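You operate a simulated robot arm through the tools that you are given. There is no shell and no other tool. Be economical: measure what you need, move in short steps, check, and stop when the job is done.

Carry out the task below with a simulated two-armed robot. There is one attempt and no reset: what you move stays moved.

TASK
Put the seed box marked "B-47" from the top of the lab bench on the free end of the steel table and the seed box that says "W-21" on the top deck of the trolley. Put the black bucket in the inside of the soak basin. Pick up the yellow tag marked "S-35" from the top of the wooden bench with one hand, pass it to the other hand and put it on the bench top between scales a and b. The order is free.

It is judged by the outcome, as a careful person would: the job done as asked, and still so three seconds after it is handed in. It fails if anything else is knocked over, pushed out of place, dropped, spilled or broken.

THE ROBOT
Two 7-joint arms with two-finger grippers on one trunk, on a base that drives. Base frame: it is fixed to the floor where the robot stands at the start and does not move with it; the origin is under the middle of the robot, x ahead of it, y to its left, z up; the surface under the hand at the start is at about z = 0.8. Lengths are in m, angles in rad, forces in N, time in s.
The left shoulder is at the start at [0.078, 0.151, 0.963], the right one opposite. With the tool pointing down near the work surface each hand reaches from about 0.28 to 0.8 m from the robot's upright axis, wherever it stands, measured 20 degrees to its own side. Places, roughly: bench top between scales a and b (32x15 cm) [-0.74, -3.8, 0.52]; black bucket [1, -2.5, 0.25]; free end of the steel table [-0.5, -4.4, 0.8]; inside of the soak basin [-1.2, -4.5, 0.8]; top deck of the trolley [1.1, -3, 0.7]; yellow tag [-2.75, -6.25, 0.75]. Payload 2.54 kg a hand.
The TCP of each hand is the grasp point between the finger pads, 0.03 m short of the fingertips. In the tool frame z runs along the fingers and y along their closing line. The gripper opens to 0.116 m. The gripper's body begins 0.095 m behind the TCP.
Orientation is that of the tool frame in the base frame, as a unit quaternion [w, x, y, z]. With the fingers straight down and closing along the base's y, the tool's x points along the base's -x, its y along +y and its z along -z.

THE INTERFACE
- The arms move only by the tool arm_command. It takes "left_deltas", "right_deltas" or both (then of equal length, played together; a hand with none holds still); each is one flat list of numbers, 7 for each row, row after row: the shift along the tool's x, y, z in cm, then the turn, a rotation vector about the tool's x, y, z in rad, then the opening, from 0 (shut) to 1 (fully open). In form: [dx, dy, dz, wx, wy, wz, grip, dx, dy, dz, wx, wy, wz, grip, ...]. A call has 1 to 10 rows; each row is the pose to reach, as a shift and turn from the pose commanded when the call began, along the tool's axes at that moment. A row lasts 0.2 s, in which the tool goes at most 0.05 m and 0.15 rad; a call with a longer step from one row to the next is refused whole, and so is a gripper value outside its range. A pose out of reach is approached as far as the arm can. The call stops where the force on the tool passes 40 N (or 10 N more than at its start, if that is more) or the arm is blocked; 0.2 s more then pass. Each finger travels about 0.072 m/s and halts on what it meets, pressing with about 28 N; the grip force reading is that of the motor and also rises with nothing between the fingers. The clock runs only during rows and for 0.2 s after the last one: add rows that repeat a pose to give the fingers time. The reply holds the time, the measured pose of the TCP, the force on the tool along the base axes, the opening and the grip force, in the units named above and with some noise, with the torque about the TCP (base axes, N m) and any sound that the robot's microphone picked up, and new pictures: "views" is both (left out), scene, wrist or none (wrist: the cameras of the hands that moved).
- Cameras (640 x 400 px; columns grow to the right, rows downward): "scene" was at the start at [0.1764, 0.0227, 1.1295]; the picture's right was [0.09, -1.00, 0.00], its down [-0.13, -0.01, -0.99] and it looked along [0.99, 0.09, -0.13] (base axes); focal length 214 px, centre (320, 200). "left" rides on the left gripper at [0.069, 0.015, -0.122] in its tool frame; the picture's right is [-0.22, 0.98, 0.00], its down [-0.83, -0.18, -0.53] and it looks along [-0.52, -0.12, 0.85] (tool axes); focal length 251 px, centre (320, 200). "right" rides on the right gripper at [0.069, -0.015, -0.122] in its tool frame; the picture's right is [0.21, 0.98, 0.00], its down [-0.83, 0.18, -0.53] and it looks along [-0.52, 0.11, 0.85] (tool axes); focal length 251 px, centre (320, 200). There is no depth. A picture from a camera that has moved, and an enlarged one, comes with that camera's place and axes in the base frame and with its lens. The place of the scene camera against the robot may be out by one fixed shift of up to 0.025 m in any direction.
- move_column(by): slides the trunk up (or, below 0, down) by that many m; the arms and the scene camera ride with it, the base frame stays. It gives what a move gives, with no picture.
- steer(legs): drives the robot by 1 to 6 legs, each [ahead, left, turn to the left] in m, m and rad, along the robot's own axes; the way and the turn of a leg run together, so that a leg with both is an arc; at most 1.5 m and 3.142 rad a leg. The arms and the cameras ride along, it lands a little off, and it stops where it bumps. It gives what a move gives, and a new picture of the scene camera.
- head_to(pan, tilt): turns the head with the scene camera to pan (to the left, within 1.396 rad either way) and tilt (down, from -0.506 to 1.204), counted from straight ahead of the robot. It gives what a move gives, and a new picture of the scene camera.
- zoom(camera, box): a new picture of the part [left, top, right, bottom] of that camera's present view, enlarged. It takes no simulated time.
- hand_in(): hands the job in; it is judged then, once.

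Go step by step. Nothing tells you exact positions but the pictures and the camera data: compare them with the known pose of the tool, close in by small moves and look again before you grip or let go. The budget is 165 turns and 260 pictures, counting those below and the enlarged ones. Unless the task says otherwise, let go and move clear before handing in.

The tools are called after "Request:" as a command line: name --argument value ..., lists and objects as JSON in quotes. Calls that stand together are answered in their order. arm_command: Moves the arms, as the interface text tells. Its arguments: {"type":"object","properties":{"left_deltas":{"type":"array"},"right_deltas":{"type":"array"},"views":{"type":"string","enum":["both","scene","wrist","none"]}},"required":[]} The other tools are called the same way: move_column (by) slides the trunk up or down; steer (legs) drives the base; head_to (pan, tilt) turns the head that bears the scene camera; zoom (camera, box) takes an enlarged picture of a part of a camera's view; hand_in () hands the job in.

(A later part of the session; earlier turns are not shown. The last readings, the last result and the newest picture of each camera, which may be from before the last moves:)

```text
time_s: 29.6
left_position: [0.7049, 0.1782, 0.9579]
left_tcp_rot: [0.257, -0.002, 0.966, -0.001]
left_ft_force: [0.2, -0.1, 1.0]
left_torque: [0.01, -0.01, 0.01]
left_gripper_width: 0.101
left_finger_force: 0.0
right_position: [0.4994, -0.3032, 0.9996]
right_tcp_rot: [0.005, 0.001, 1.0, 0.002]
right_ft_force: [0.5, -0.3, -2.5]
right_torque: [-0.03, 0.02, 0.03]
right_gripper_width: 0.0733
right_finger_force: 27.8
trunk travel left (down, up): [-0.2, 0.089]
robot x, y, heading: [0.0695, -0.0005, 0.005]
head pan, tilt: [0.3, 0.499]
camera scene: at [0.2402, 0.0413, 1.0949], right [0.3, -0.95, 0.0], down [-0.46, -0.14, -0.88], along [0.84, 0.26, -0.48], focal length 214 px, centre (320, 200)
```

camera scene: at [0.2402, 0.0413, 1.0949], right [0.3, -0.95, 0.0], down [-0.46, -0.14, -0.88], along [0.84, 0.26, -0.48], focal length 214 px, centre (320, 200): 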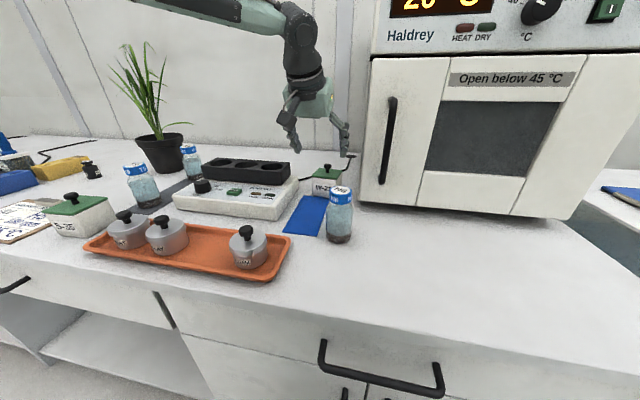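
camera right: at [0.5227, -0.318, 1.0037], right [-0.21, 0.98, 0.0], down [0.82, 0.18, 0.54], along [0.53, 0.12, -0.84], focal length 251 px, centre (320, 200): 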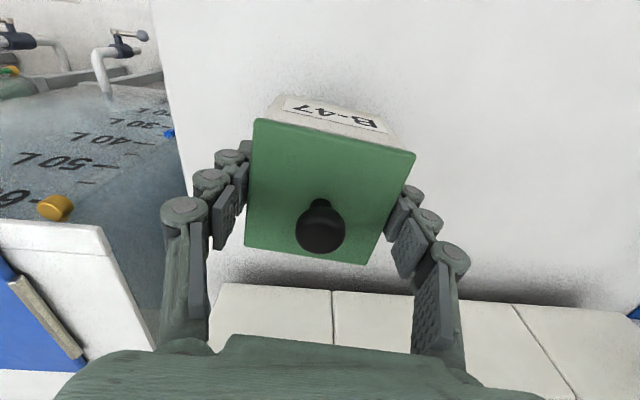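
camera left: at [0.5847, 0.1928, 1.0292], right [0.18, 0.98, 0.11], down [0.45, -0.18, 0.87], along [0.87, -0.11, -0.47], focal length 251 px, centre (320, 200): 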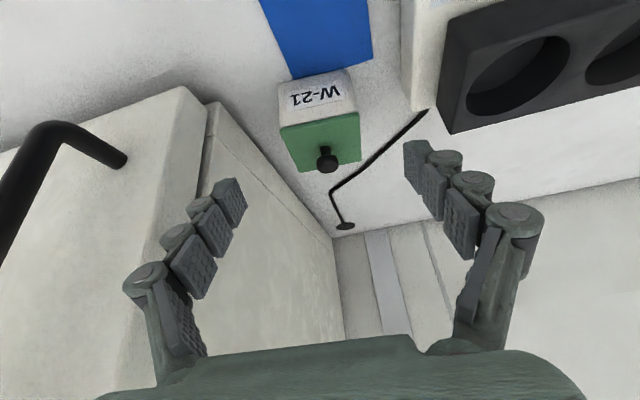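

The approach line is clear: the fingers will pass either side of the lid. I'll go down along the fingers to just short of the box.

Request:
arm_command --left_deltas '[-0.4, 0, 3.5, 0, 0, 0, 0.87, -0.8, 0, 7, 0, 0, 0, 0.87, -1.1, 0, 10, 0, 0, 0, 0.87]' --views "both"

```text
time_s: 30.4
left_position: [0.7637, 0.1785, 0.8768]
left_tcp_rot: [0.257, -0.001, 0.966, 0.0]
left_ft_force: [0.3, -0.9, 0.6]
left_torque: [-0.01, 0.01, -0.04]
left_gripper_width: 0.1007
left_finger_force: 0.1
right_position: [0.5005, -0.3025, 1.0004]
right_tcp_rot: [0.006, 0.001, 1.0, 0.002]
right_ft_force: [0.3, 0.0, -1.1]
right_torque: [-0.01, -0.03, -0.02]
right_gripper_width: 0.0732
right_finger_force: 28.3
trunk travel left (down, up): [-0.2, 0.089]
robot x, y, heading: [0.0707, 0.0001, 0.003]
head pan, tilt: [0.3, 0.499]
camera scene: at [0.2405, 0.0414, 1.0949], right [0.3, -0.95, 0.0], down [-0.46, -0.14, -0.88], along [0.84, 0.26, -0.48], focal length 214 px, centre (320, 200)
camera left: at [0.6442, 0.1932, 0.9478], right [0.18, 0.98, 0.11], down [0.45, -0.18, 0.87], along [0.87, -0.11, -0.47], focal length 251 px, centre (320, 200)
```

scene: 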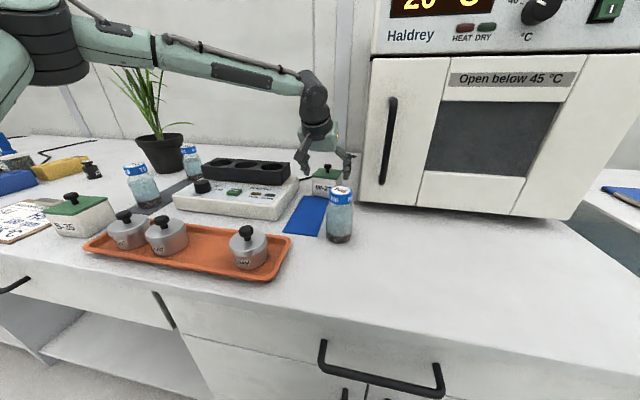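
left: 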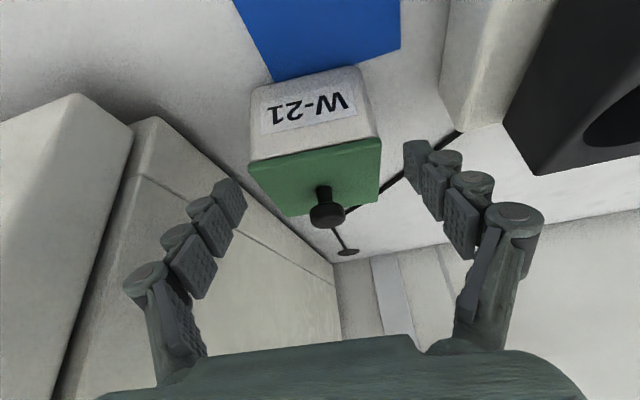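

W-21 sits centred between the fingers. I'll finish the approach, close, and lift slowly straight up.

Request:
arm_command --left_deltas '[-0.1, -0.2, 1.8, 0, 0, 0, 0.87, -0.3, -0.2, 3.5, 0, 0, 0, 0.87, -0.3, -0.2, 3.5, 0, 0, 0, 0.87]' --views "wrist"

Request:
zoom --camera "scene" --box '[270, 120, 390, 210]'

```text
time_s: 31.2
left_position: [0.7836, 0.1766, 0.8487]
left_tcp_rot: [0.258, -0.001, 0.966, 0.0]
left_ft_force: [-0.6, 0.1, -0.1]
left_torque: [-0.01, 0.0, 0.0]
left_gripper_width: 0.1007
left_finger_force: 0.1
right_position: [0.5007, -0.3036, 1.0011]
right_tcp_rot: [0.006, 0.001, 1.0, 0.002]
right_ft_force: [-0.1, -0.3, -1.4]
right_torque: [-0.02, 0.0, 0.02]
right_gripper_width: 0.0736
right_finger_force: 27.9
trunk travel left (down, up): [-0.2, 0.089]
robot x, y, heading: [0.0682, -0.0019, 0.002]
head pan, tilt: [0.3, 0.499]
camera left: at [0.6632, 0.1914, 0.9189], right [0.18, 0.98, 0.11], down [0.45, -0.18, 0.87], along [0.87, -0.11, -0.47], focal length 251 px, centre (320, 200)
```

left: 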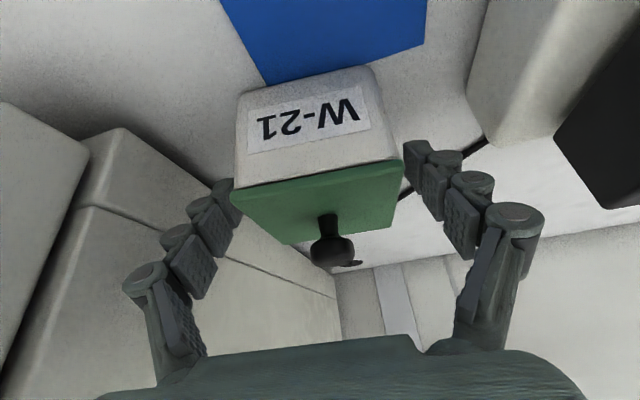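

```text
4.44 times, centred on (330, 165) of scene
camera zoom: at [0.2401, 0.0413, 1.095], right [0.3, -0.95, 0.0], down [-0.46, -0.14, -0.88], along [0.84, 0.26, -0.48], focal length 953 px, centre (276, 356)
```

zoom: 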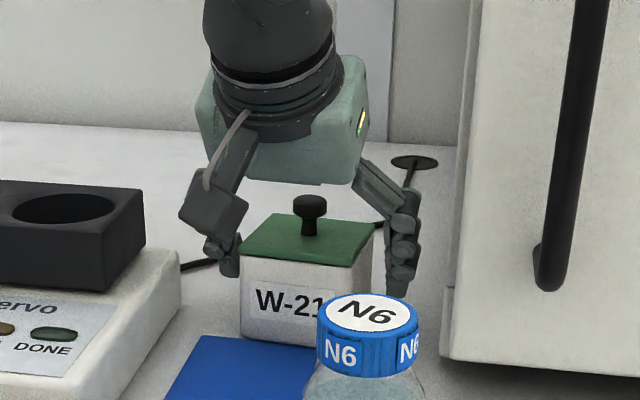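

The grip position is good. I'll close and lift slowly.

Request:
arm_command --left_deltas '[0, 0, 0, 0, 0, 0, 0.4, 0, 0, 0, 0, 0, 0, 0, 0, 0, 0, 0, 0, 0, 0, 0, 0, 0, 0, 0, 0, 0, -0.1, 0, -0.17, 0, 0, 0, 0, -0.25, 0, -0.43, 0, 0, 0, 0, -0.5, 0, -0.87, 0, 0, 0, 0, -0.75, 0, -1.3, 0, 0, 0, 0, -1, 0, -1.73, 0, 0, 0, 0]' --views "wrist"

Request:
zoom --camera "scene" --box '[270, 120, 390, 210]'

```text
time_s: 33.2
left_position: [0.7833, 0.176, 0.8683]
left_tcp_rot: [0.257, -0.001, 0.966, 0.0]
left_ft_force: [-0.2, 0.5, -0.6]
left_torque: [-0.03, 0.0, 0.0]
left_gripper_width: 0.0734
left_finger_force: 27.2
right_position: [0.4991, -0.3033, 1.0018]
right_tcp_rot: [0.006, 0.001, 1.0, 0.002]
right_ft_force: [0.1, 0.0, -2.1]
right_torque: [0.02, 0.0, -0.01]
right_gripper_width: 0.0731
right_finger_force: 27.8
trunk travel left (down, up): [-0.2, 0.089]
robot x, y, heading: [0.0693, -0.0019, 0.005]
head pan, tilt: [0.3, 0.499]
camera left: at [0.6636, 0.1915, 0.9388], right [0.18, 0.98, 0.11], down [0.45, -0.18, 0.87], along [0.87, -0.11, -0.47], focal length 251 px, centre (320, 200)
```

left: 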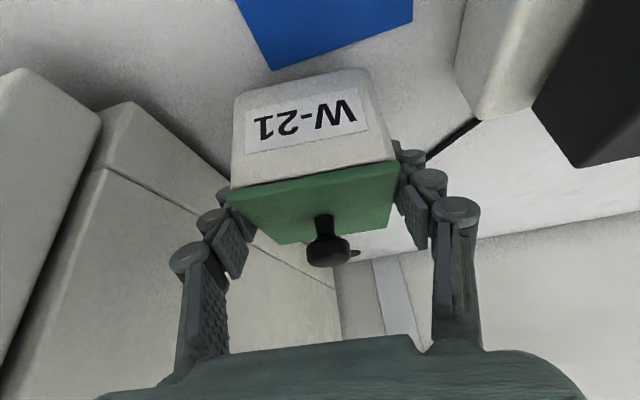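

```text
4.44 times, centred on (330, 165) of scene
camera zoom: at [0.2403, 0.0413, 1.0949], right [0.3, -0.95, 0.0], down [-0.46, -0.14, -0.88], along [0.84, 0.26, -0.48], focal length 953 px, centre (276, 356)
```

zoom: 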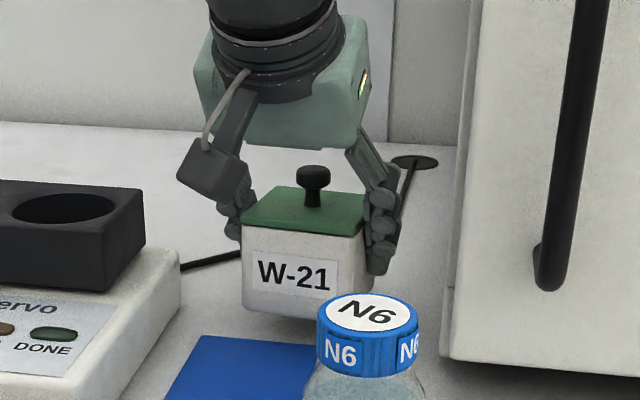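

W-21 is up with a firm grip. I'll raise it and draw it back clear of bottle N6 and the oven.

Request:
arm_command --left_deltas '[-1, 0, -1.73, 0, 0, 0, 0, -1.13, 0, -3.96, 0, 0, 0, 0, -0.83, 0.5, -6.45, 0, 0, 0, 0, 0.15, 1, -8.75, 0, 0, 0, 0, 1.13, 2, -11.05, 0, 0, 0, 0, 2.11, 3, -13.35, 0, 0, 0, 0, 3.1, 4, -15.65, 0, 0, 0, 0, 4.3, 5, -17.5, 0, 0, 0, 0, 6.25, 6, -19.2, 0, 0, 0, 0, 8.2, 7, -20.9, 0, 0, 0, 0]' --views "scene"

```text
time_s: 35.4
left_position: [0.6067, 0.2473, 1.0093]
left_tcp_rot: [0.257, -0.001, 0.966, 0.0]
left_ft_force: [-0.2, -0.3, -1.9]
left_torque: [-0.03, -0.03, -0.01]
left_gripper_width: 0.073
left_finger_force: 27.8
right_position: [0.4998, -0.3023, 1.0016]
right_tcp_rot: [0.006, 0.0, 1.0, 0.001]
right_ft_force: [-0.2, -1.4, -1.6]
right_torque: [-0.03, -0.01, -0.01]
right_gripper_width: 0.0731
right_finger_force: 27.9
trunk travel left (down, up): [-0.2, 0.089]
robot x, y, heading: [0.0703, -0.0001, -0.001]
head pan, tilt: [0.3, 0.499]
camera scene: at [0.24, 0.0415, 1.095], right [0.3, -0.95, 0.0], down [-0.46, -0.14, -0.88], along [0.84, 0.26, -0.48], focal length 214 px, centre (320, 200)
```

scene: 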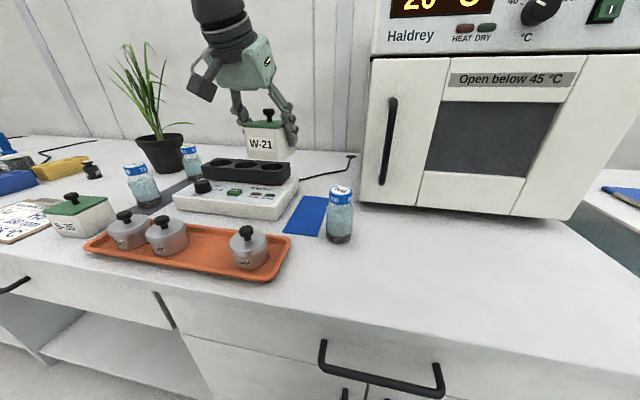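

Both boxes are held. I'll back away from the bench and turn right to look down the aisle.

Request:
steer --legs '[[-0.35, 0, 0], [0, 0, -1.57]]'

Request:
head_to --pan 0 --tilt 0.35

```text
time_s: 41.6
left_position: [-0.034, -0.5392, 1.0087]
left_tcp_rot: [0.182, 0.682, 0.685, -0.182]
left_ft_force: [-0.1, -0.8, -2.1]
left_torque: [-0.02, -0.03, 0.01]
left_gripper_width: 0.0733
left_finger_force: 28.0
right_position: [-0.5855, -0.4315, 1.0015]
right_tcp_rot: [0.005, 0.707, 0.707, -0.002]
right_ft_force: [-0.7, -0.1, -1.6]
right_torque: [0.0, -0.01, -0.05]
right_gripper_width: 0.073
right_finger_force: 28.2
trunk travel left (down, up): [-0.2, 0.089]
robot x, y, heading: [-0.2848, 0.0018, -1.571]
head pan, tilt: [0.3, 0.499]
camera scene: at [-0.239, -0.1415, 1.0949], right [-0.95, -0.3, 0.0], down [-0.14, 0.46, -0.88], along [0.26, -0.84, -0.48], focal length 214 px, centre (320, 200)
```

scene: 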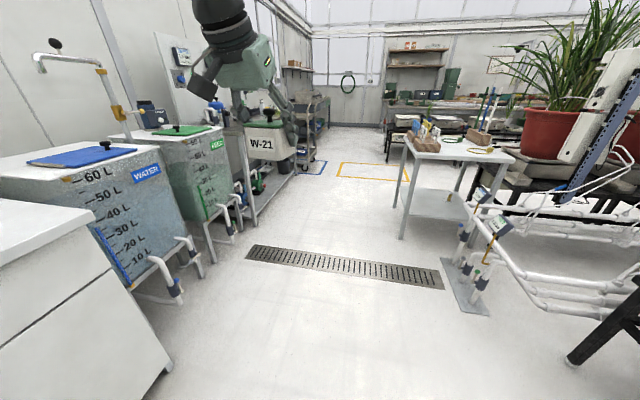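

```text
time_s: 42.4
left_position: [-0.034, -0.5394, 1.0087]
left_tcp_rot: [0.182, 0.682, 0.685, -0.181]
left_ft_force: [0.6, 0.2, -2.2]
left_torque: [-0.01, 0.02, -0.01]
left_gripper_width: 0.0735
left_finger_force: 27.9
right_position: [-0.5856, -0.4333, 1.0018]
right_tcp_rot: [0.004, 0.707, 0.707, -0.002]
right_ft_force: [-0.9, 0.9, -1.8]
right_torque: [0.02, 0.01, 0.01]
right_gripper_width: 0.0734
right_finger_force: 27.8
trunk travel left (down, up): [-0.2, 0.089]
robot x, y, heading: [-0.285, 0.0011, -1.567]
head pan, tilt: [0.0, 0.351]
camera scene: at [-0.2658, -0.1478, 1.1086], right [-1.0, 0.0, 0.0], down [0.0, 0.34, -0.94], along [0.0, -0.94, -0.34], focal length 214 px, centre (320, 200)
```

scene: 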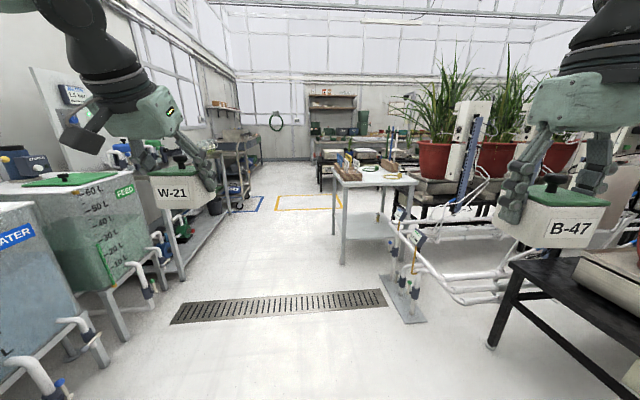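

The trolley stands ahead on the left by the wall, inside a blue floor marking. I'll sidestep to the middle of the aisle and drive forward, then look again.

Request:
steer --legs '[[0.3, 0.43, 0], [1.1, 0, 0]]'

Request:
head_to --pan 0.6 --tilt 0.45

```text
time_s: 52.3
left_position: [0.3953, -1.9347, 1.0086]
left_tcp_rot: [0.182, 0.683, 0.683, -0.182]
left_ft_force: [-0.2, -0.6, -3.1]
left_torque: [-0.02, 0.0, 0.01]
left_gripper_width: 0.0732
left_finger_force: 27.8
right_position: [-0.1546, -1.8264, 1.0008]
right_tcp_rot: [0.005, 0.708, 0.706, -0.003]
right_ft_force: [-0.1, 0.2, -1.8]
right_torque: [0.03, 0.0, -0.02]
right_gripper_width: 0.0731
right_finger_force: 28.0
trunk travel left (down, up): [-0.2, 0.089]
robot x, y, heading: [0.1475, -1.3983, -1.572]
head pan, tilt: [0.0, 0.351]
camera scene: at [0.1658, -1.5419, 1.1086], right [-1.0, 0.0, 0.0], down [0.0, 0.34, -0.94], along [0.0, -0.94, -0.34], focal length 214 px, centre (320, 200)
```

scene: 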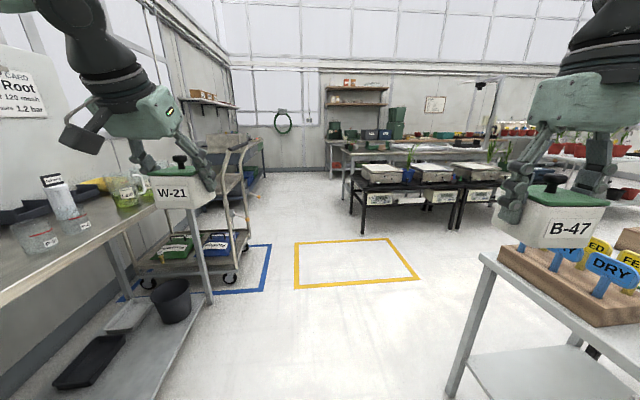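

```text
time_s: 53.3
left_position: [0.3957, -1.9336, 1.009]
left_tcp_rot: [0.182, 0.683, 0.684, -0.182]
left_ft_force: [-0.4, 0.4, -1.8]
left_torque: [-0.01, -0.04, 0.02]
left_gripper_width: 0.0731
left_finger_force: 28.2
right_position: [-0.1542, -1.8251, 1.0019]
right_tcp_rot: [0.005, 0.708, 0.706, -0.002]
right_ft_force: [0.5, -0.2, -0.9]
right_torque: [0.01, 0.0, -0.01]
right_gripper_width: 0.073
right_finger_force: 27.6
trunk travel left (down, up): [-0.2, 0.089]
robot x, y, heading: [0.1502, -1.3937, -1.575]
head pan, tilt: [0.6, 0.45]
camera scene: at [0.2176, -1.5246, 1.0994], right [-0.83, -0.56, 0.0], down [-0.25, 0.36, -0.9], along [0.51, -0.74, -0.44], focal length 214 px, centre (320, 200)
```

scene: 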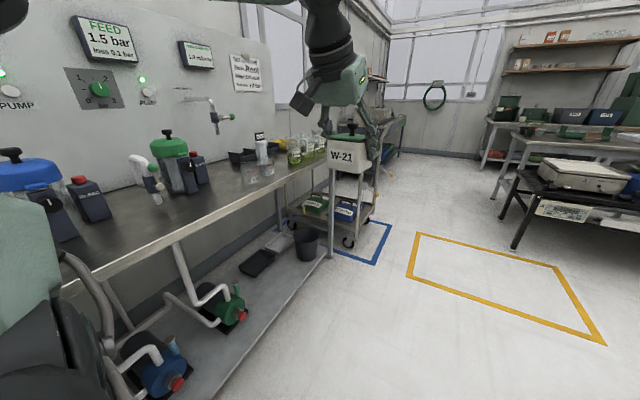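

The bucket is on the low shelf at the far end of the wall bench, and the trolley is just past it. I'll drive past and turn left to face the trolley.

Request:
steer --legs '[[1.5, 0, 0], [0.25, 0, 0], [0, 0, 1.57]]'

Request:
head_to --pan 0 --tilt 0.5

```text
time_s: 66.1
left_position: [0.6831, -2.9342, 1.0086]
left_tcp_rot: [0.258, 0.016, 0.966, -0.004]
left_ft_force: [0.7, 1.3, 6.9]
left_torque: [-0.15, -0.01, 0.06]
left_gripper_width: 0.0731
left_finger_force: 27.8
right_position: [0.5539, -3.4786, 1.0028]
right_tcp_rot: [0.005, 0.02, 1.0, 0.002]
right_ft_force: [-1.0, 0.2, -1.3]
right_torque: [0.02, 0.02, 0.01]
right_gripper_width: 0.0729
right_finger_force: 28.2
trunk travel left (down, up): [-0.2, 0.089]
robot x, y, heading: [0.1333, -3.1593, -0.036]
head pan, tilt: [0.6, 0.45]
camera scene: at [0.296, -3.0994, 1.0996], right [0.53, -0.85, 0.0], down [-0.37, -0.23, -0.9], along [0.76, 0.48, -0.43], focal length 214 px, centre (320, 200)
```

scene: 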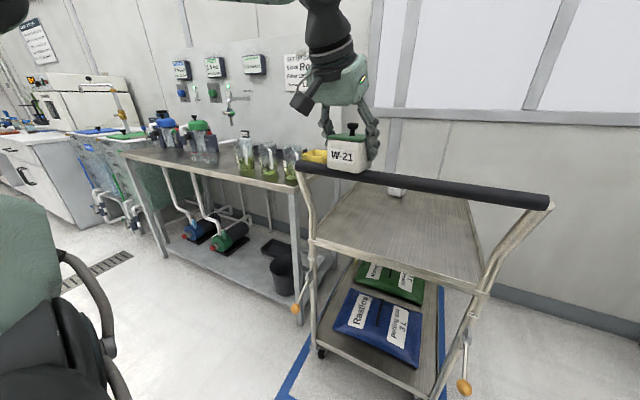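

```text
time_s: 67.1
left_position: [0.6831, -2.9336, 1.0097]
left_tcp_rot: [0.258, 0.017, 0.966, -0.005]
left_ft_force: [1.0, 0.8, 4.2]
left_torque: [-0.07, -0.01, 0.01]
left_gripper_width: 0.073
left_finger_force: 28.5
right_position: [0.5542, -3.479, 1.0012]
right_tcp_rot: [0.006, 0.02, 1.0, 0.001]
right_ft_force: [0.8, 0.5, -2.5]
right_torque: [0.0, 0.0, 0.0]
right_gripper_width: 0.0733
right_finger_force: 27.7
trunk travel left (down, up): [-0.2, 0.089]
robot x, y, heading: [0.13, -3.1602, -0.036]
head pan, tilt: [0.0, 0.499]
camera scene: at [0.3096, -3.1517, 1.095], right [-0.04, -1.0, 0.0], down [-0.48, 0.02, -0.88], along [0.88, -0.03, -0.48], focal length 214 px, centre (320, 200)
```

scene: 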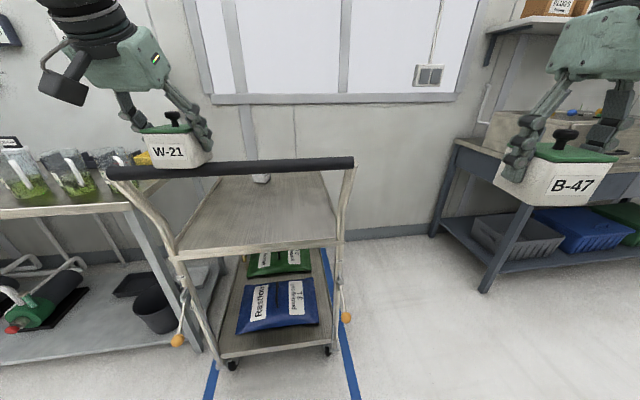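

W-21 is touching the trolley's push handle, with a few newtons pushing up on it. I'll lift it straight off right away.

Request:
arm_command --left_deltas '[-0.75, 0, -1.3, 0, 0, 0, 0, -1.5, 0, -2.6, 0, 0, 0, 0, -2.25, 0, -3.9, 0, 0, 0, 0, -3, 0, -5.2, 0, 0, 0, 0, -3.5, 0, -6.1, 0, 0, 0, 0]' --views "both"

Request:
zoom --camera "scene" --box '[80, 60, 380, 260]'

```text
time_s: 68.3
left_position: [0.6823, -2.9341, 1.0791]
left_tcp_rot: [0.257, 0.017, 0.966, -0.005]
left_ft_force: [-0.3, 0.0, -1.4]
left_torque: [0.0, 0.01, 0.01]
left_gripper_width: 0.0729
left_finger_force: 28.3
right_position: [0.5528, -3.4795, 1.0007]
right_tcp_rot: [0.006, 0.019, 1.0, 0.002]
right_ft_force: [0.3, -0.6, -1.9]
right_torque: [-0.01, 0.01, 0.01]
right_gripper_width: 0.0733
right_finger_force: 27.7
trunk travel left (down, up): [-0.2, 0.089]
robot x, y, heading: [0.1356, -3.1587, -0.039]
head pan, tilt: [0.0, 0.499]
camera scene: at [0.3099, -3.1517, 1.0949], right [-0.04, -1.0, 0.0], down [-0.48, 0.02, -0.88], along [0.88, -0.03, -0.48], focal length 214 px, centre (320, 200)
camera left: at [0.5629, -2.914, 1.1493], right [0.22, 0.97, 0.11], down [0.44, -0.2, 0.87], along [0.87, -0.15, -0.47], focal length 251 px, centre (320, 200)
```

scene: 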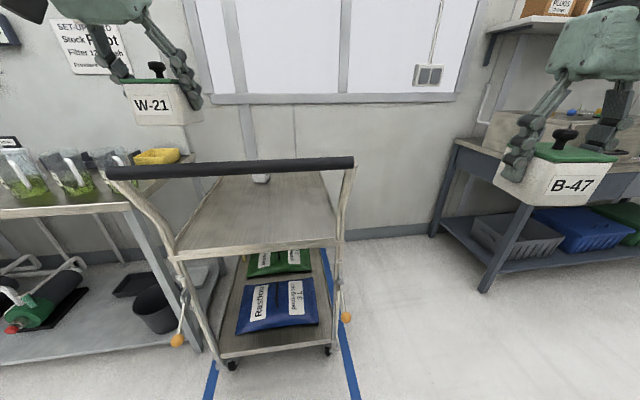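
left: 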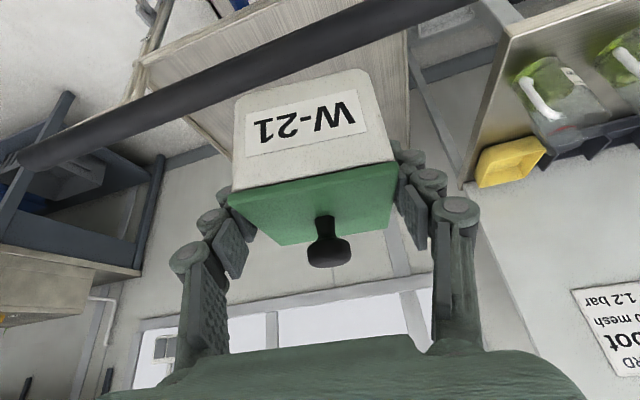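

```text
2.00 times, centred on (230, 160) of scene
camera zoom: at [0.3099, -3.1517, 1.0949], right [-0.04, -1.0, 0.0], down [-0.48, 0.02, -0.88], along [0.88, -0.03, -0.48], focal length 429 px, centre (500, 280)
```

zoom: 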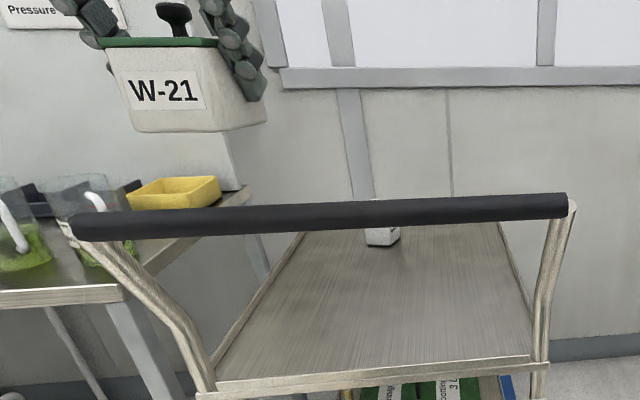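

The box and trolley are undisturbed, but the push handle is as high as my forearm would be, so I'll place from the trolley's open long side instead. I'll raise the trunk, sidestep and turn to face +y.

Request:
move_column --by 0.088

Request:
steer --legs '[[0.1, 0, 0], [0, -0.5, 0], [0, 0, 1.6]]'

Request:
head_to --pan -1.0 --tilt 0.55

```text
time_s: 69.5
left_position: [0.6827, -2.933, 1.1658]
left_tcp_rot: [0.257, 0.017, 0.966, -0.004]
left_ft_force: [0.1, -0.4, -2.2]
left_torque: [0.01, -0.01, 0.0]
left_gripper_width: 0.0732
left_finger_force: 28.5
right_position: [0.5538, -3.4794, 1.0887]
right_tcp_rot: [0.005, 0.02, 1.0, 0.002]
right_ft_force: [0.0, 1.3, -1.6]
right_torque: [-0.01, 0.04, -0.01]
right_gripper_width: 0.0732
right_finger_force: 27.7
trunk travel left (down, up): [-0.288, 0.001]
robot x, y, heading: [0.131, -3.159, -0.037]
head pan, tilt: [0.0, 0.499]
```

```text
time_s: 79.6
left_position: [-0.03, -3.1223, 1.1659]
left_tcp_rot: [0.182, -0.683, 0.684, 0.181]
left_ft_force: [0.1, 0.2, -1.6]
left_torque: [0.0, -0.02, 0.0]
left_gripper_width: 0.073
left_finger_force: 27.6
right_position: [0.5195, -3.2324, 1.0895]
right_tcp_rot: [0.002, -0.705, 0.71, 0.005]
right_ft_force: [0.6, -0.1, -1.8]
right_torque: [0.0, 0.05, 0.0]
right_gripper_width: 0.0731
right_finger_force: 28.2
trunk travel left (down, up): [-0.288, 0.001]
robot x, y, heading: [0.2156, -3.6628, 1.568]
head pan, tilt: [0.0, 0.499]
camera scene: at [0.232, -3.4881, 1.1829], right [1.0, 0.0, 0.0], down [0.0, -0.48, -0.88], along [0.0, 0.88, -0.48], focal length 214 px, centre (320, 200)
```

scene: 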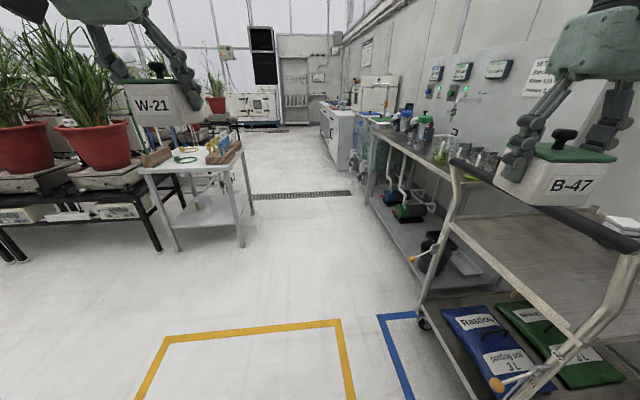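

```text
time_s: 80.9
left_position: [-0.0304, -3.1218, 1.1666]
left_tcp_rot: [0.182, -0.682, 0.684, 0.182]
left_ft_force: [0.1, 0.8, -1.5]
left_torque: [-0.01, -0.01, 0.01]
left_gripper_width: 0.0734
left_finger_force: 28.4
right_position: [0.5193, -3.2315, 1.0884]
right_tcp_rot: [0.002, -0.705, 0.709, 0.005]
right_ft_force: [0.2, 0.4, -1.9]
right_torque: [0.01, -0.01, 0.0]
right_gripper_width: 0.0732
right_finger_force: 28.1
trunk travel left (down, up): [-0.288, 0.001]
robot x, y, heading: [0.2148, -3.6637, 1.572]
head pan, tilt: [-1.0, 0.55]
camera scene: at [0.3074, -3.5308, 1.1784], right [0.54, -0.84, 0.0], down [-0.44, -0.28, -0.85], along [0.72, 0.46, -0.52], focal length 214 px, centre (320, 200)
```

scene: 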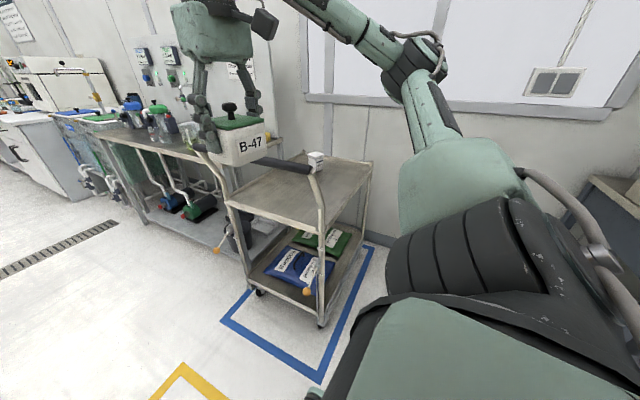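

The way is clear. I'll back off slightly and sidestep right along the trolley in two parts, looking down at the foot clearance after the first.

Request:
steer --legs '[[-0.05, 0, 0], [0, -0.25, 0]]'

Request:
head_to --pan -0.7 --tilt 1.1

```text
time_s: 84.4
left_position: [0.2204, -3.1722, 1.1668]
left_tcp_rot: [0.182, -0.682, 0.685, 0.181]
left_ft_force: [0.5, 0.0, -0.5]
left_torque: [-0.01, -0.03, 0.0]
left_gripper_width: 0.0733
left_finger_force: 28.0
right_position: [0.7694, -3.2852, 1.0888]
right_tcp_rot: [0.002, -0.705, 0.71, 0.006]
right_ft_force: [-0.1, -0.5, -1.8]
right_torque: [0.02, 0.05, 0.02]
right_gripper_width: 0.0732
right_finger_force: 28.2
trunk travel left (down, up): [-0.288, 0.001]
robot x, y, heading: [0.4639, -3.7154, 1.566]
head pan, tilt: [-1.0, 0.55]
camera scene: at [0.5564, -3.5831, 1.1783], right [0.54, -0.84, 0.0], down [-0.44, -0.28, -0.85], along [0.72, 0.46, -0.52], focal length 214 px, centre (320, 200)
```

scene: 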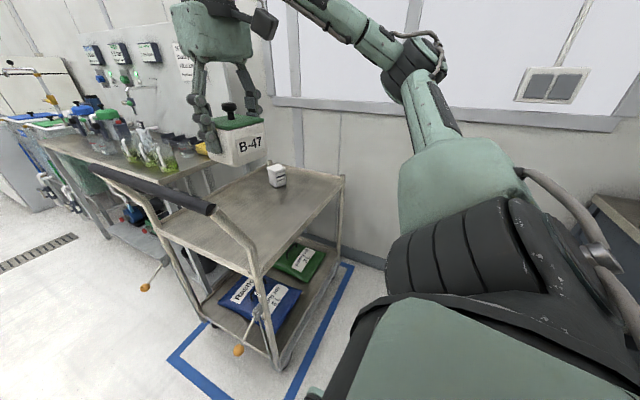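

```text
time_s: 85.4
left_position: [0.2202, -3.1732, 1.1672]
left_tcp_rot: [0.183, -0.681, 0.685, 0.181]
left_ft_force: [0.2, 1.1, -2.2]
left_torque: [0.03, 0.02, 0.0]
left_gripper_width: 0.0732
left_finger_force: 27.5
right_position: [0.7702, -3.284, 1.09]
right_tcp_rot: [0.002, -0.705, 0.709, 0.005]
right_ft_force: [0.0, -0.4, -1.6]
right_torque: [0.02, -0.02, 0.05]
right_gripper_width: 0.0731
right_finger_force: 28.2
trunk travel left (down, up): [-0.288, 0.001]
robot x, y, heading: [0.4598, -3.7158, 1.564]
head pan, tilt: [-0.7, 1.1]
camera scene: at [0.5214, -3.5832, 1.1353], right [0.76, -0.65, 0.0], down [-0.58, -0.68, -0.45], along [0.29, 0.35, -0.89], focal length 214 px, centre (320, 200)
```

scene: 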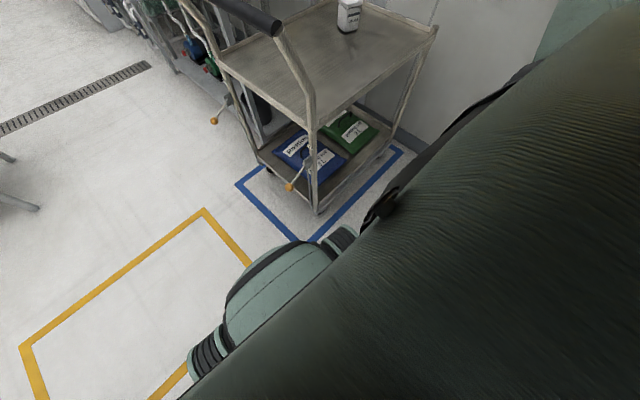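

There is about 15 cm between my foot and the trolley. I'll continue sidestepping right.

Request:
steer --legs '[[0.05, -0.5, 0]]'

Request:
head_to --pan 0.1 --tilt 0.75

```text
time_s: 90.7
left_position: [0.7266, -3.1247, 1.1656]
left_tcp_rot: [0.183, -0.678, 0.688, 0.181]
left_ft_force: [0.5, 0.4, -1.7]
left_torque: [-0.01, 0.02, 0.0]
left_gripper_width: 0.0733
left_finger_force: 28.3
right_position: [1.275, -3.2416, 1.09]
right_tcp_rot: [0.002, -0.701, 0.713, 0.005]
right_ft_force: [-0.2, -0.2, -0.8]
right_torque: [-0.01, -0.01, 0.03]
right_gripper_width: 0.0732
right_finger_force: 28.3
trunk travel left (down, up): [-0.288, 0.001]
robot x, y, heading: [0.9642, -3.6665, 1.556]
head pan, tilt: [-0.7, 1.1]
camera scene: at [1.0234, -3.5377, 1.1352], right [0.76, -0.66, 0.0], down [-0.58, -0.67, -0.45], along [0.3, 0.34, -0.89], focal length 214 px, centre (320, 200)
```

scene: 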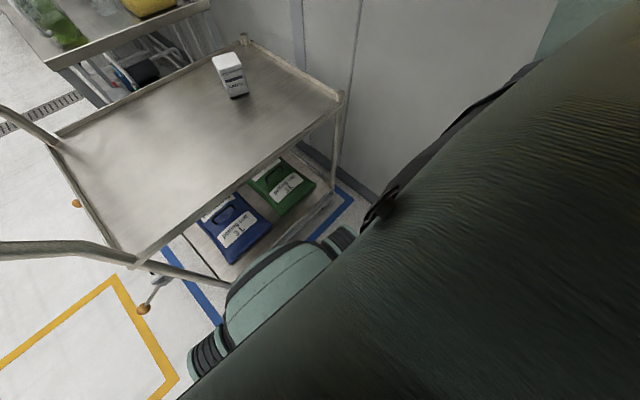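

```text
time_s: 91.8
left_position: [0.7261, -3.1254, 1.1652]
left_tcp_rot: [0.183, -0.679, 0.687, 0.181]
left_ft_force: [-0.2, 0.0, -1.0]
left_torque: [0.01, 0.03, 0.06]
left_gripper_width: 0.0732
left_finger_force: 27.7
right_position: [1.2747, -3.2412, 1.089]
right_tcp_rot: [0.002, -0.701, 0.713, 0.005]
right_ft_force: [0.2, -0.2, -1.6]
right_torque: [0.02, -0.01, -0.01]
right_gripper_width: 0.0732
right_finger_force: 27.8
trunk travel left (down, up): [-0.288, 0.001]
robot x, y, heading: [0.9625, -3.6682, 1.554]
head pan, tilt: [0.099, 0.75]
camera scene: at [0.975, -3.5028, 1.1609], right [1.0, 0.08, 0.0], down [0.06, -0.68, -0.73], along [-0.06, 0.73, -0.68], focal length 214 px, centre (320, 200)
```

scene: 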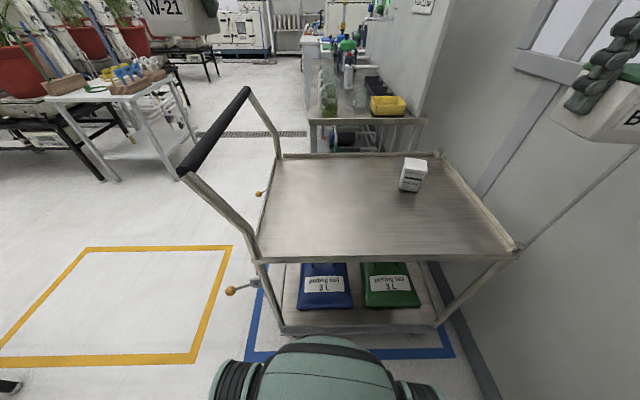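

The deck is clear on the near side; a white bottle stands at its far right. I'll swing W-21 over the middle of the deck, then lower it.

Request:
arm_command --left_deltas '[-0.87, -3, 0.5, 0, 0, 0, 0, -1.73, -6, 1, 0, 0, 0, 0, -2.6, -9, 1.5, 0, 0, 0, 0, -3.46, -12, 2, 0, 0, 0, 0, -4.33, -15, 2.5, 0, 0, 0, 0, -5.2, -18, 3, 0, 0, 0, 0, -5.56, -21, 4.37, 0, 0, 0, 0, -5, -24, 6.35, 0, 0, 0, 0, -3.5, -24.5, 8.95, 0, 0, 0, 0, -2, -24.5, 11.54, 0, 0, 0, 0]' --views "scene"

```text
time_s: 94.0
left_position: [0.876, -3.0832, 1.1212]
left_tcp_rot: [0.184, -0.678, 0.688, 0.182]
left_ft_force: [0.3, 0.6, -1.7]
left_torque: [0.0, -0.03, -0.03]
left_gripper_width: 0.0734
left_finger_force: 28.2
left hand out of reach, approached as far as the arm can: row 5, 6, 7, 8, 9, 10
right_position: [1.275, -3.2421, 1.0892]
right_tcp_rot: [0.003, -0.701, 0.713, 0.004]
right_ft_force: [1.0, 0.2, -1.8]
right_torque: [0.02, 0.01, 0.01]
right_gripper_width: 0.073
right_finger_force: 27.5
trunk travel left (down, up): [-0.288, 0.001]
robot x, y, heading: [0.9643, -3.6698, 1.556]
head pan, tilt: [0.099, 0.75]
camera scene: at [0.975, -3.5029, 1.161], right [1.0, 0.08, 0.0], down [0.06, -0.68, -0.73], along [-0.06, 0.73, -0.68], focal length 214 px, centre (320, 200)
```

scene: 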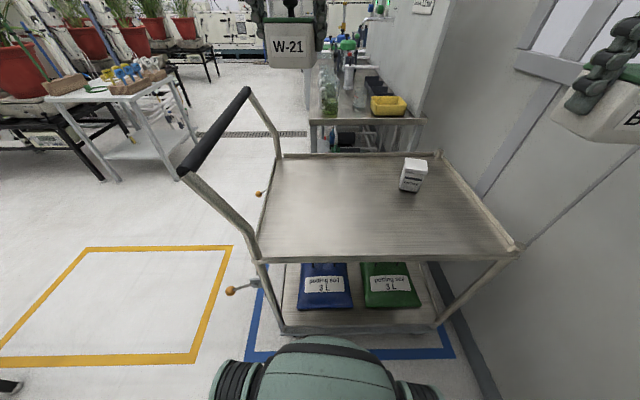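

It stopped at the edge of reach at this height. I'll go down first, then ease further right.

Request:
arm_command --left_deltas '[1.5, 0, 2.6, 0, 0, 0, 0, 3, -0.5, 5.2, 0, 0, 0, 0, 4.5, -2, 7.8, 0, 0, 0, 0, 6, -4, 10.4, 0, 0, 0, 0, 7.5, -6, 13, 0, 0, 0, 0, 9, -8, 15.6, 0, 0, 0, 0, 10.5, -9, 18.2, 0, 0, 0, 0, 12, -9, 20.8, 0, 0, 0, 0]' --views "both"

```text
time_s: 95.8
left_position: [0.9017, -3.0995, 0.8888]
left_tcp_rot: [0.183, -0.679, 0.688, 0.179]
left_ft_force: [0.5, -1.0, -1.2]
left_torque: [0.0, -0.01, -0.02]
left_gripper_width: 0.0731
left_finger_force: 27.7
left hand out of reach, approached as far as the arm can: row 4, 5, 6, 7, 8
right_position: [1.2745, -3.2403, 1.0877]
right_tcp_rot: [0.002, -0.701, 0.713, 0.003]
right_ft_force: [-0.3, -0.1, -1.7]
right_torque: [0.01, -0.02, 0.0]
right_gripper_width: 0.0735
right_finger_force: 28.0
trunk travel left (down, up): [-0.288, 0.001]
robot x, y, heading: [0.9636, -3.6654, 1.556]
head pan, tilt: [0.099, 0.75]
camera scene: at [0.9746, -3.5022, 1.1609], right [1.0, 0.08, 0.0], down [0.06, -0.68, -0.73], along [-0.06, 0.73, -0.68], focal length 214 px, centre (320, 200)
camera left: at [0.8848, -3.22, 0.9599], right [-0.97, 0.2, 0.1], down [0.19, 0.45, 0.87], along [0.13, 0.87, -0.47], focal length 251 px, centre (320, 200)
```

scene: 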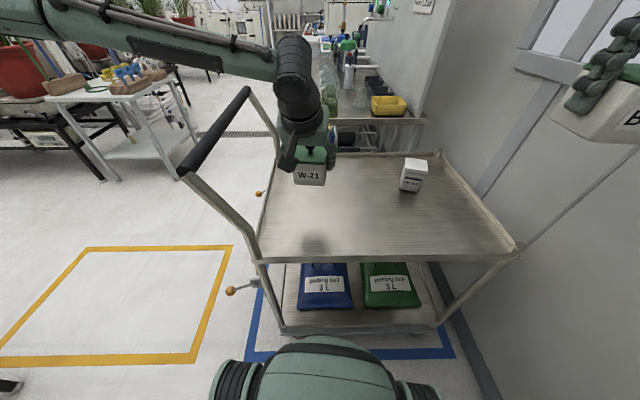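
left: 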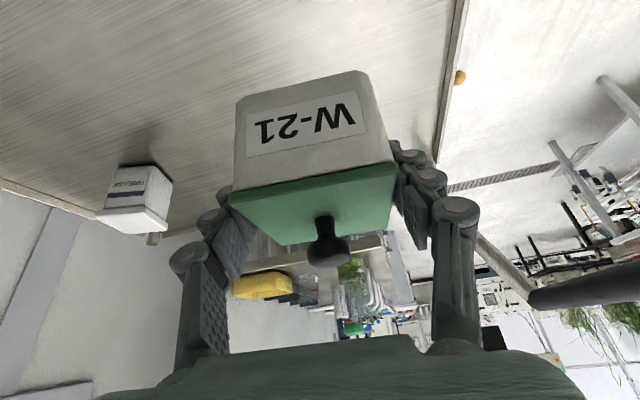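

My left forearm would run just over the push handle as I lower further. I'll look at the left elbow and then choose a better robot heading.

Request:
head_to --pan 0.9 --tilt 0.4

Request:
head_to --pan -1.2 --tilt 0.3

```text
time_s: 96.9
left_position: [0.903, -3.0997, 0.8893]
left_tcp_rot: [0.183, -0.679, 0.688, 0.179]
left_ft_force: [-0.4, 0.6, -1.8]
left_torque: [0.0, 0.03, 0.0]
left_gripper_width: 0.0731
left_finger_force: 28.0
right_position: [1.2738, -3.2419, 1.0891]
right_tcp_rot: [0.002, -0.701, 0.713, 0.004]
right_ft_force: [-0.3, -0.3, -1.8]
right_torque: [0.01, 0.01, -0.02]
right_gripper_width: 0.0733
right_finger_force: 27.4
trunk travel left (down, up): [-0.288, 0.001]
robot x, y, heading: [0.9623, -3.6642, 1.561]
head pan, tilt: [0.901, 0.4]
camera scene: at [0.9102, -3.5267, 1.192], right [0.63, 0.77, 0.0], down [0.3, -0.25, -0.92], along [-0.71, 0.58, -0.39], focal length 214 px, centre (320, 200)
```

scene: 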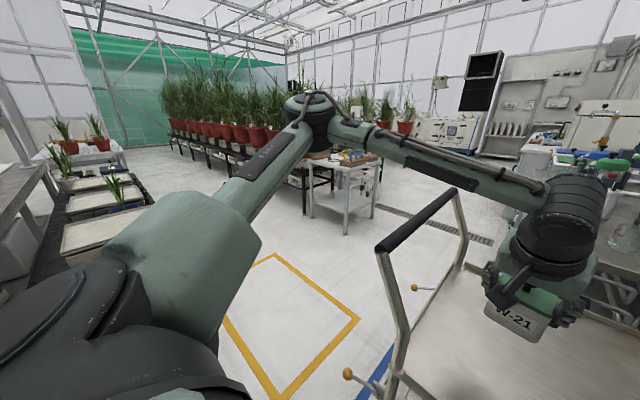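

```text
time_s: 98.9
left_position: [0.9014, -3.0999, 0.8911]
left_tcp_rot: [0.184, -0.68, 0.687, 0.18]
left_ft_force: [0.0, 0.3, -1.4]
left_torque: [-0.01, 0.01, -0.01]
left_gripper_width: 0.0729
left_finger_force: 28.0
right_position: [1.2743, -3.2417, 1.0878]
right_tcp_rot: [0.002, -0.701, 0.713, 0.005]
right_ft_force: [-0.6, 1.7, -0.7]
right_torque: [-0.02, -0.01, 0.0]
right_gripper_width: 0.0733
right_finger_force: 27.7
trunk travel left (down, up): [-0.288, 0.001]
robot x, y, heading: [0.9645, -3.669, 1.56]
head pan, tilt: [-1.201, 0.3]
camera scene: at [1.0694, -3.5528, 1.2013], right [0.35, -0.94, 0.0], down [-0.28, -0.1, -0.96], along [0.9, 0.33, -0.3], focal length 214 px, centre (320, 200)
```

scene: 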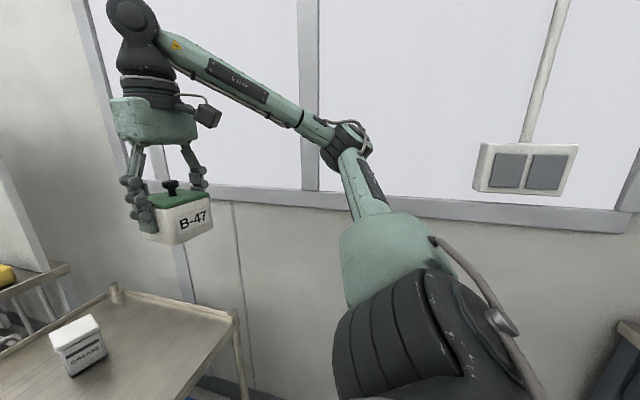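

The elbow sits out over the handle, so I'll raise the hand, turn the robot about 30° further left and shift right. The forearm will then come in past the end of the handle.

Request:
arm_command --left_deltas '[-1.5, 0, -2.6, 0, 0, 0, 0, -3, 0, -5.2, 0, 0, 0, 0, -4.5, 0, -7.8, 0, 0, 0, 0, -6, 0, -10.4, 0, 0, 0, 0, -7, 1, -13.2, 0, 0, 0, 0, -7.8, 2, -16, 0, 0, 0, 0, -8.5, 3, -19, 0, 0, 0, 0, -9.5, 4, -21.8, 0, 0, 0, 0]' --views "none"

Request:
steer --legs '[[0, -0.05, 0.25], [0, -0.19, 0.29]]'

Request:
head_to --pan 0 --tilt 0.7

```text
time_s: 100.7
left_position: [0.8596, -3.1278, 1.1303]
left_tcp_rot: [0.183, -0.679, 0.688, 0.18]
left_ft_force: [-0.8, 0.4, -1.7]
left_torque: [0.05, -0.03, -0.02]
left_gripper_width: 0.0732
left_finger_force: 27.9
right_position: [1.2731, -3.2417, 1.089]
right_tcp_rot: [0.003, -0.7, 0.714, 0.005]
right_ft_force: [-0.1, 0.1, -2.0]
right_torque: [0.02, 0.01, 0.02]
right_gripper_width: 0.0733
right_finger_force: 27.9
trunk travel left (down, up): [-0.288, 0.001]
robot x, y, heading: [0.9617, -3.6707, 1.554]
head pan, tilt: [-1.201, 0.3]
```

```text
time_s: 103.7
left_position: [0.8133, -3.1798, 1.1305]
left_tcp_rot: [-0.133, 0.826, -0.501, -0.221]
left_ft_force: [0.9, 0.1, -1.9]
left_torque: [-0.02, 0.03, 0.02]
left_gripper_width: 0.0732
left_finger_force: 28.8
right_position: [1.2326, -3.085, 1.0877]
right_tcp_rot: [-0.001, 0.854, -0.52, -0.005]
right_ft_force: [-0.3, 0.0, -1.9]
right_torque: [0.04, 0.03, -0.04]
right_gripper_width: 0.0734
right_finger_force: 28.2
trunk travel left (down, up): [-0.288, 0.001]
robot x, y, heading: [1.1627, -3.6038, 2.05]
head pan, tilt: [-1.201, 0.3]
stopped in leg 2: the robot was blocked; the commanded pose is now the measured one
camera scene: at [1.2085, -3.4622, 1.2013], right [0.75, -0.66, 0.0], down [-0.2, -0.22, -0.96], along [0.63, 0.72, -0.3], focal length 214 px, centre (320, 200)
```

scene: 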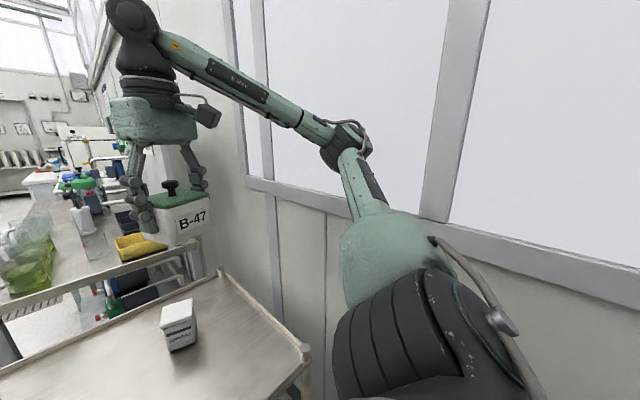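

```text
time_s: 105.1
left_position: [0.813, -3.1808, 1.13]
left_tcp_rot: [-0.133, 0.827, -0.501, -0.22]
left_ft_force: [0.1, -0.5, -2.2]
left_torque: [0.01, 0.0, -0.01]
left_gripper_width: 0.0734
left_finger_force: 27.9
right_position: [1.2316, -3.0855, 1.0879]
right_tcp_rot: [-0.002, 0.854, -0.52, -0.006]
right_ft_force: [0.1, 0.1, -1.5]
right_torque: [-0.01, -0.02, -0.03]
right_gripper_width: 0.0731
right_finger_force: 28.0
trunk travel left (down, up): [-0.288, 0.001]
robot x, y, heading: [1.1614, -3.6122, 2.048]
head pan, tilt: [0.0, 0.7]
camera scene: at [1.1073, -3.4571, 1.1652], right [0.89, 0.46, 0.0], down [0.3, -0.57, -0.76], along [-0.35, 0.68, -0.64], focal length 214 px, centre (320, 200)
```

scene: 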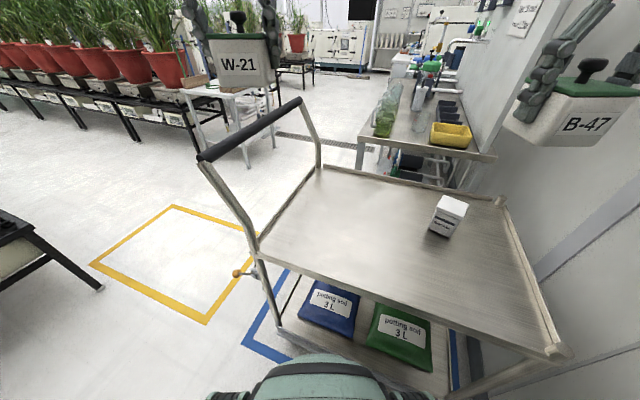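

The base touched something while sliding right, but the trolley measures the same as before. I'll back off in -y a few cm, then bring W-21 over the deck.

Request:
steer --legs '[[-0.045, 0.023, 0]]'

Request:
arm_command --left_deltas '[0.5, -4, 0.87, 0, 0, 0, 0, 1, -8, 1.73, 0, 0, 0, 0, 2, -11, 3.46, 0, 0, 0, 0, 2.63, -13, 6.56, 0, 0, 0, 0, 2.83, -15, 9.9, 0, 0, 0, 0, 3.04, -17, 13.26, 0, 0, 0, 0, 2.8, -18.5, 16.86, 0, 0, 0, 0, 3, -20, 20.2, 0, 0, 0, 0, 3.64, -20, 23.3, 0, 0, 0, 0]' --views "scene"

```text
time_s: 106.0
left_position: [0.8133, -3.2312, 1.1306]
left_tcp_rot: [-0.133, 0.827, -0.5, -0.22]
left_ft_force: [-0.2, -0.3, -1.2]
left_torque: [0.04, -0.02, -0.01]
left_gripper_width: 0.0735
left_finger_force: 28.0
right_position: [1.2313, -3.136, 1.0893]
right_tcp_rot: [-0.001, 0.854, -0.52, -0.006]
right_ft_force: [0.1, 0.0, -2.1]
right_torque: [0.04, -0.02, -0.01]
right_gripper_width: 0.0732
right_finger_force: 27.8
trunk travel left (down, up): [-0.288, 0.001]
robot x, y, heading: [1.1632, -3.6586, 2.054]
head pan, tilt: [0.0, 0.7]
camera scene: at [1.1073, -3.5082, 1.1654], right [0.89, 0.46, 0.0], down [0.3, -0.57, -0.77], along [-0.35, 0.68, -0.64], focal length 214 px, centre (320, 200)
```

scene: 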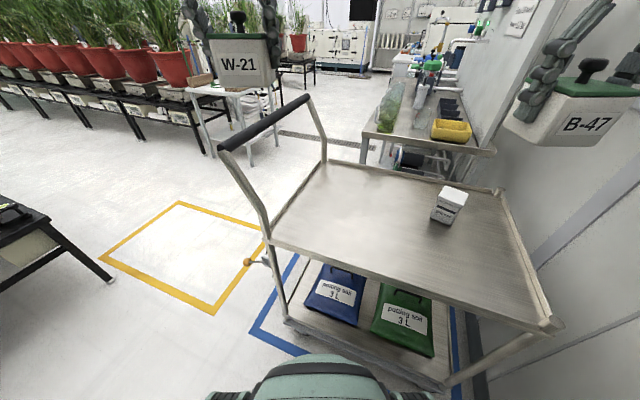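

```text
time_s: 108.0
left_position: [0.8764, -3.2242, 0.9909]
left_tcp_rot: [-0.134, 0.827, -0.5, -0.221]
left_ft_force: [0.4, 0.7, -2.0]
left_torque: [0.01, 0.0, 0.0]
left_gripper_width: 0.073
left_finger_force: 27.6
left hand out of reach, approached as far as the arm can: row 1, 2, 3, 4, 5, 6, 7, 8, 9
right_position: [1.233, -3.1348, 1.0886]
right_tcp_rot: [-0.001, 0.854, -0.52, -0.005]
right_ft_force: [-0.2, 0.3, -0.7]
right_torque: [0.03, 0.03, 0.02]
right_gripper_width: 0.0734
right_finger_force: 28.4
trunk travel left (down, up): [-0.288, 0.001]
robot x, y, heading: [1.16, -3.6563, 2.053]
head pan, tilt: [0.0, 0.7]
camera scene: at [1.1072, -3.5072, 1.1652], right [0.89, 0.46, 0.0], down [0.3, -0.57, -0.76], along [-0.35, 0.68, -0.64], focal length 214 px, centre (320, 200)
```

scene: 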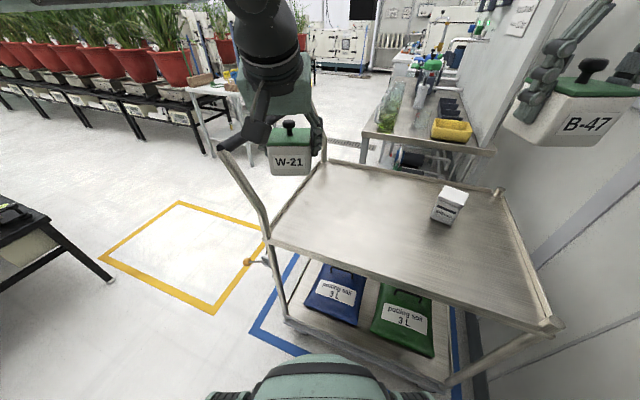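

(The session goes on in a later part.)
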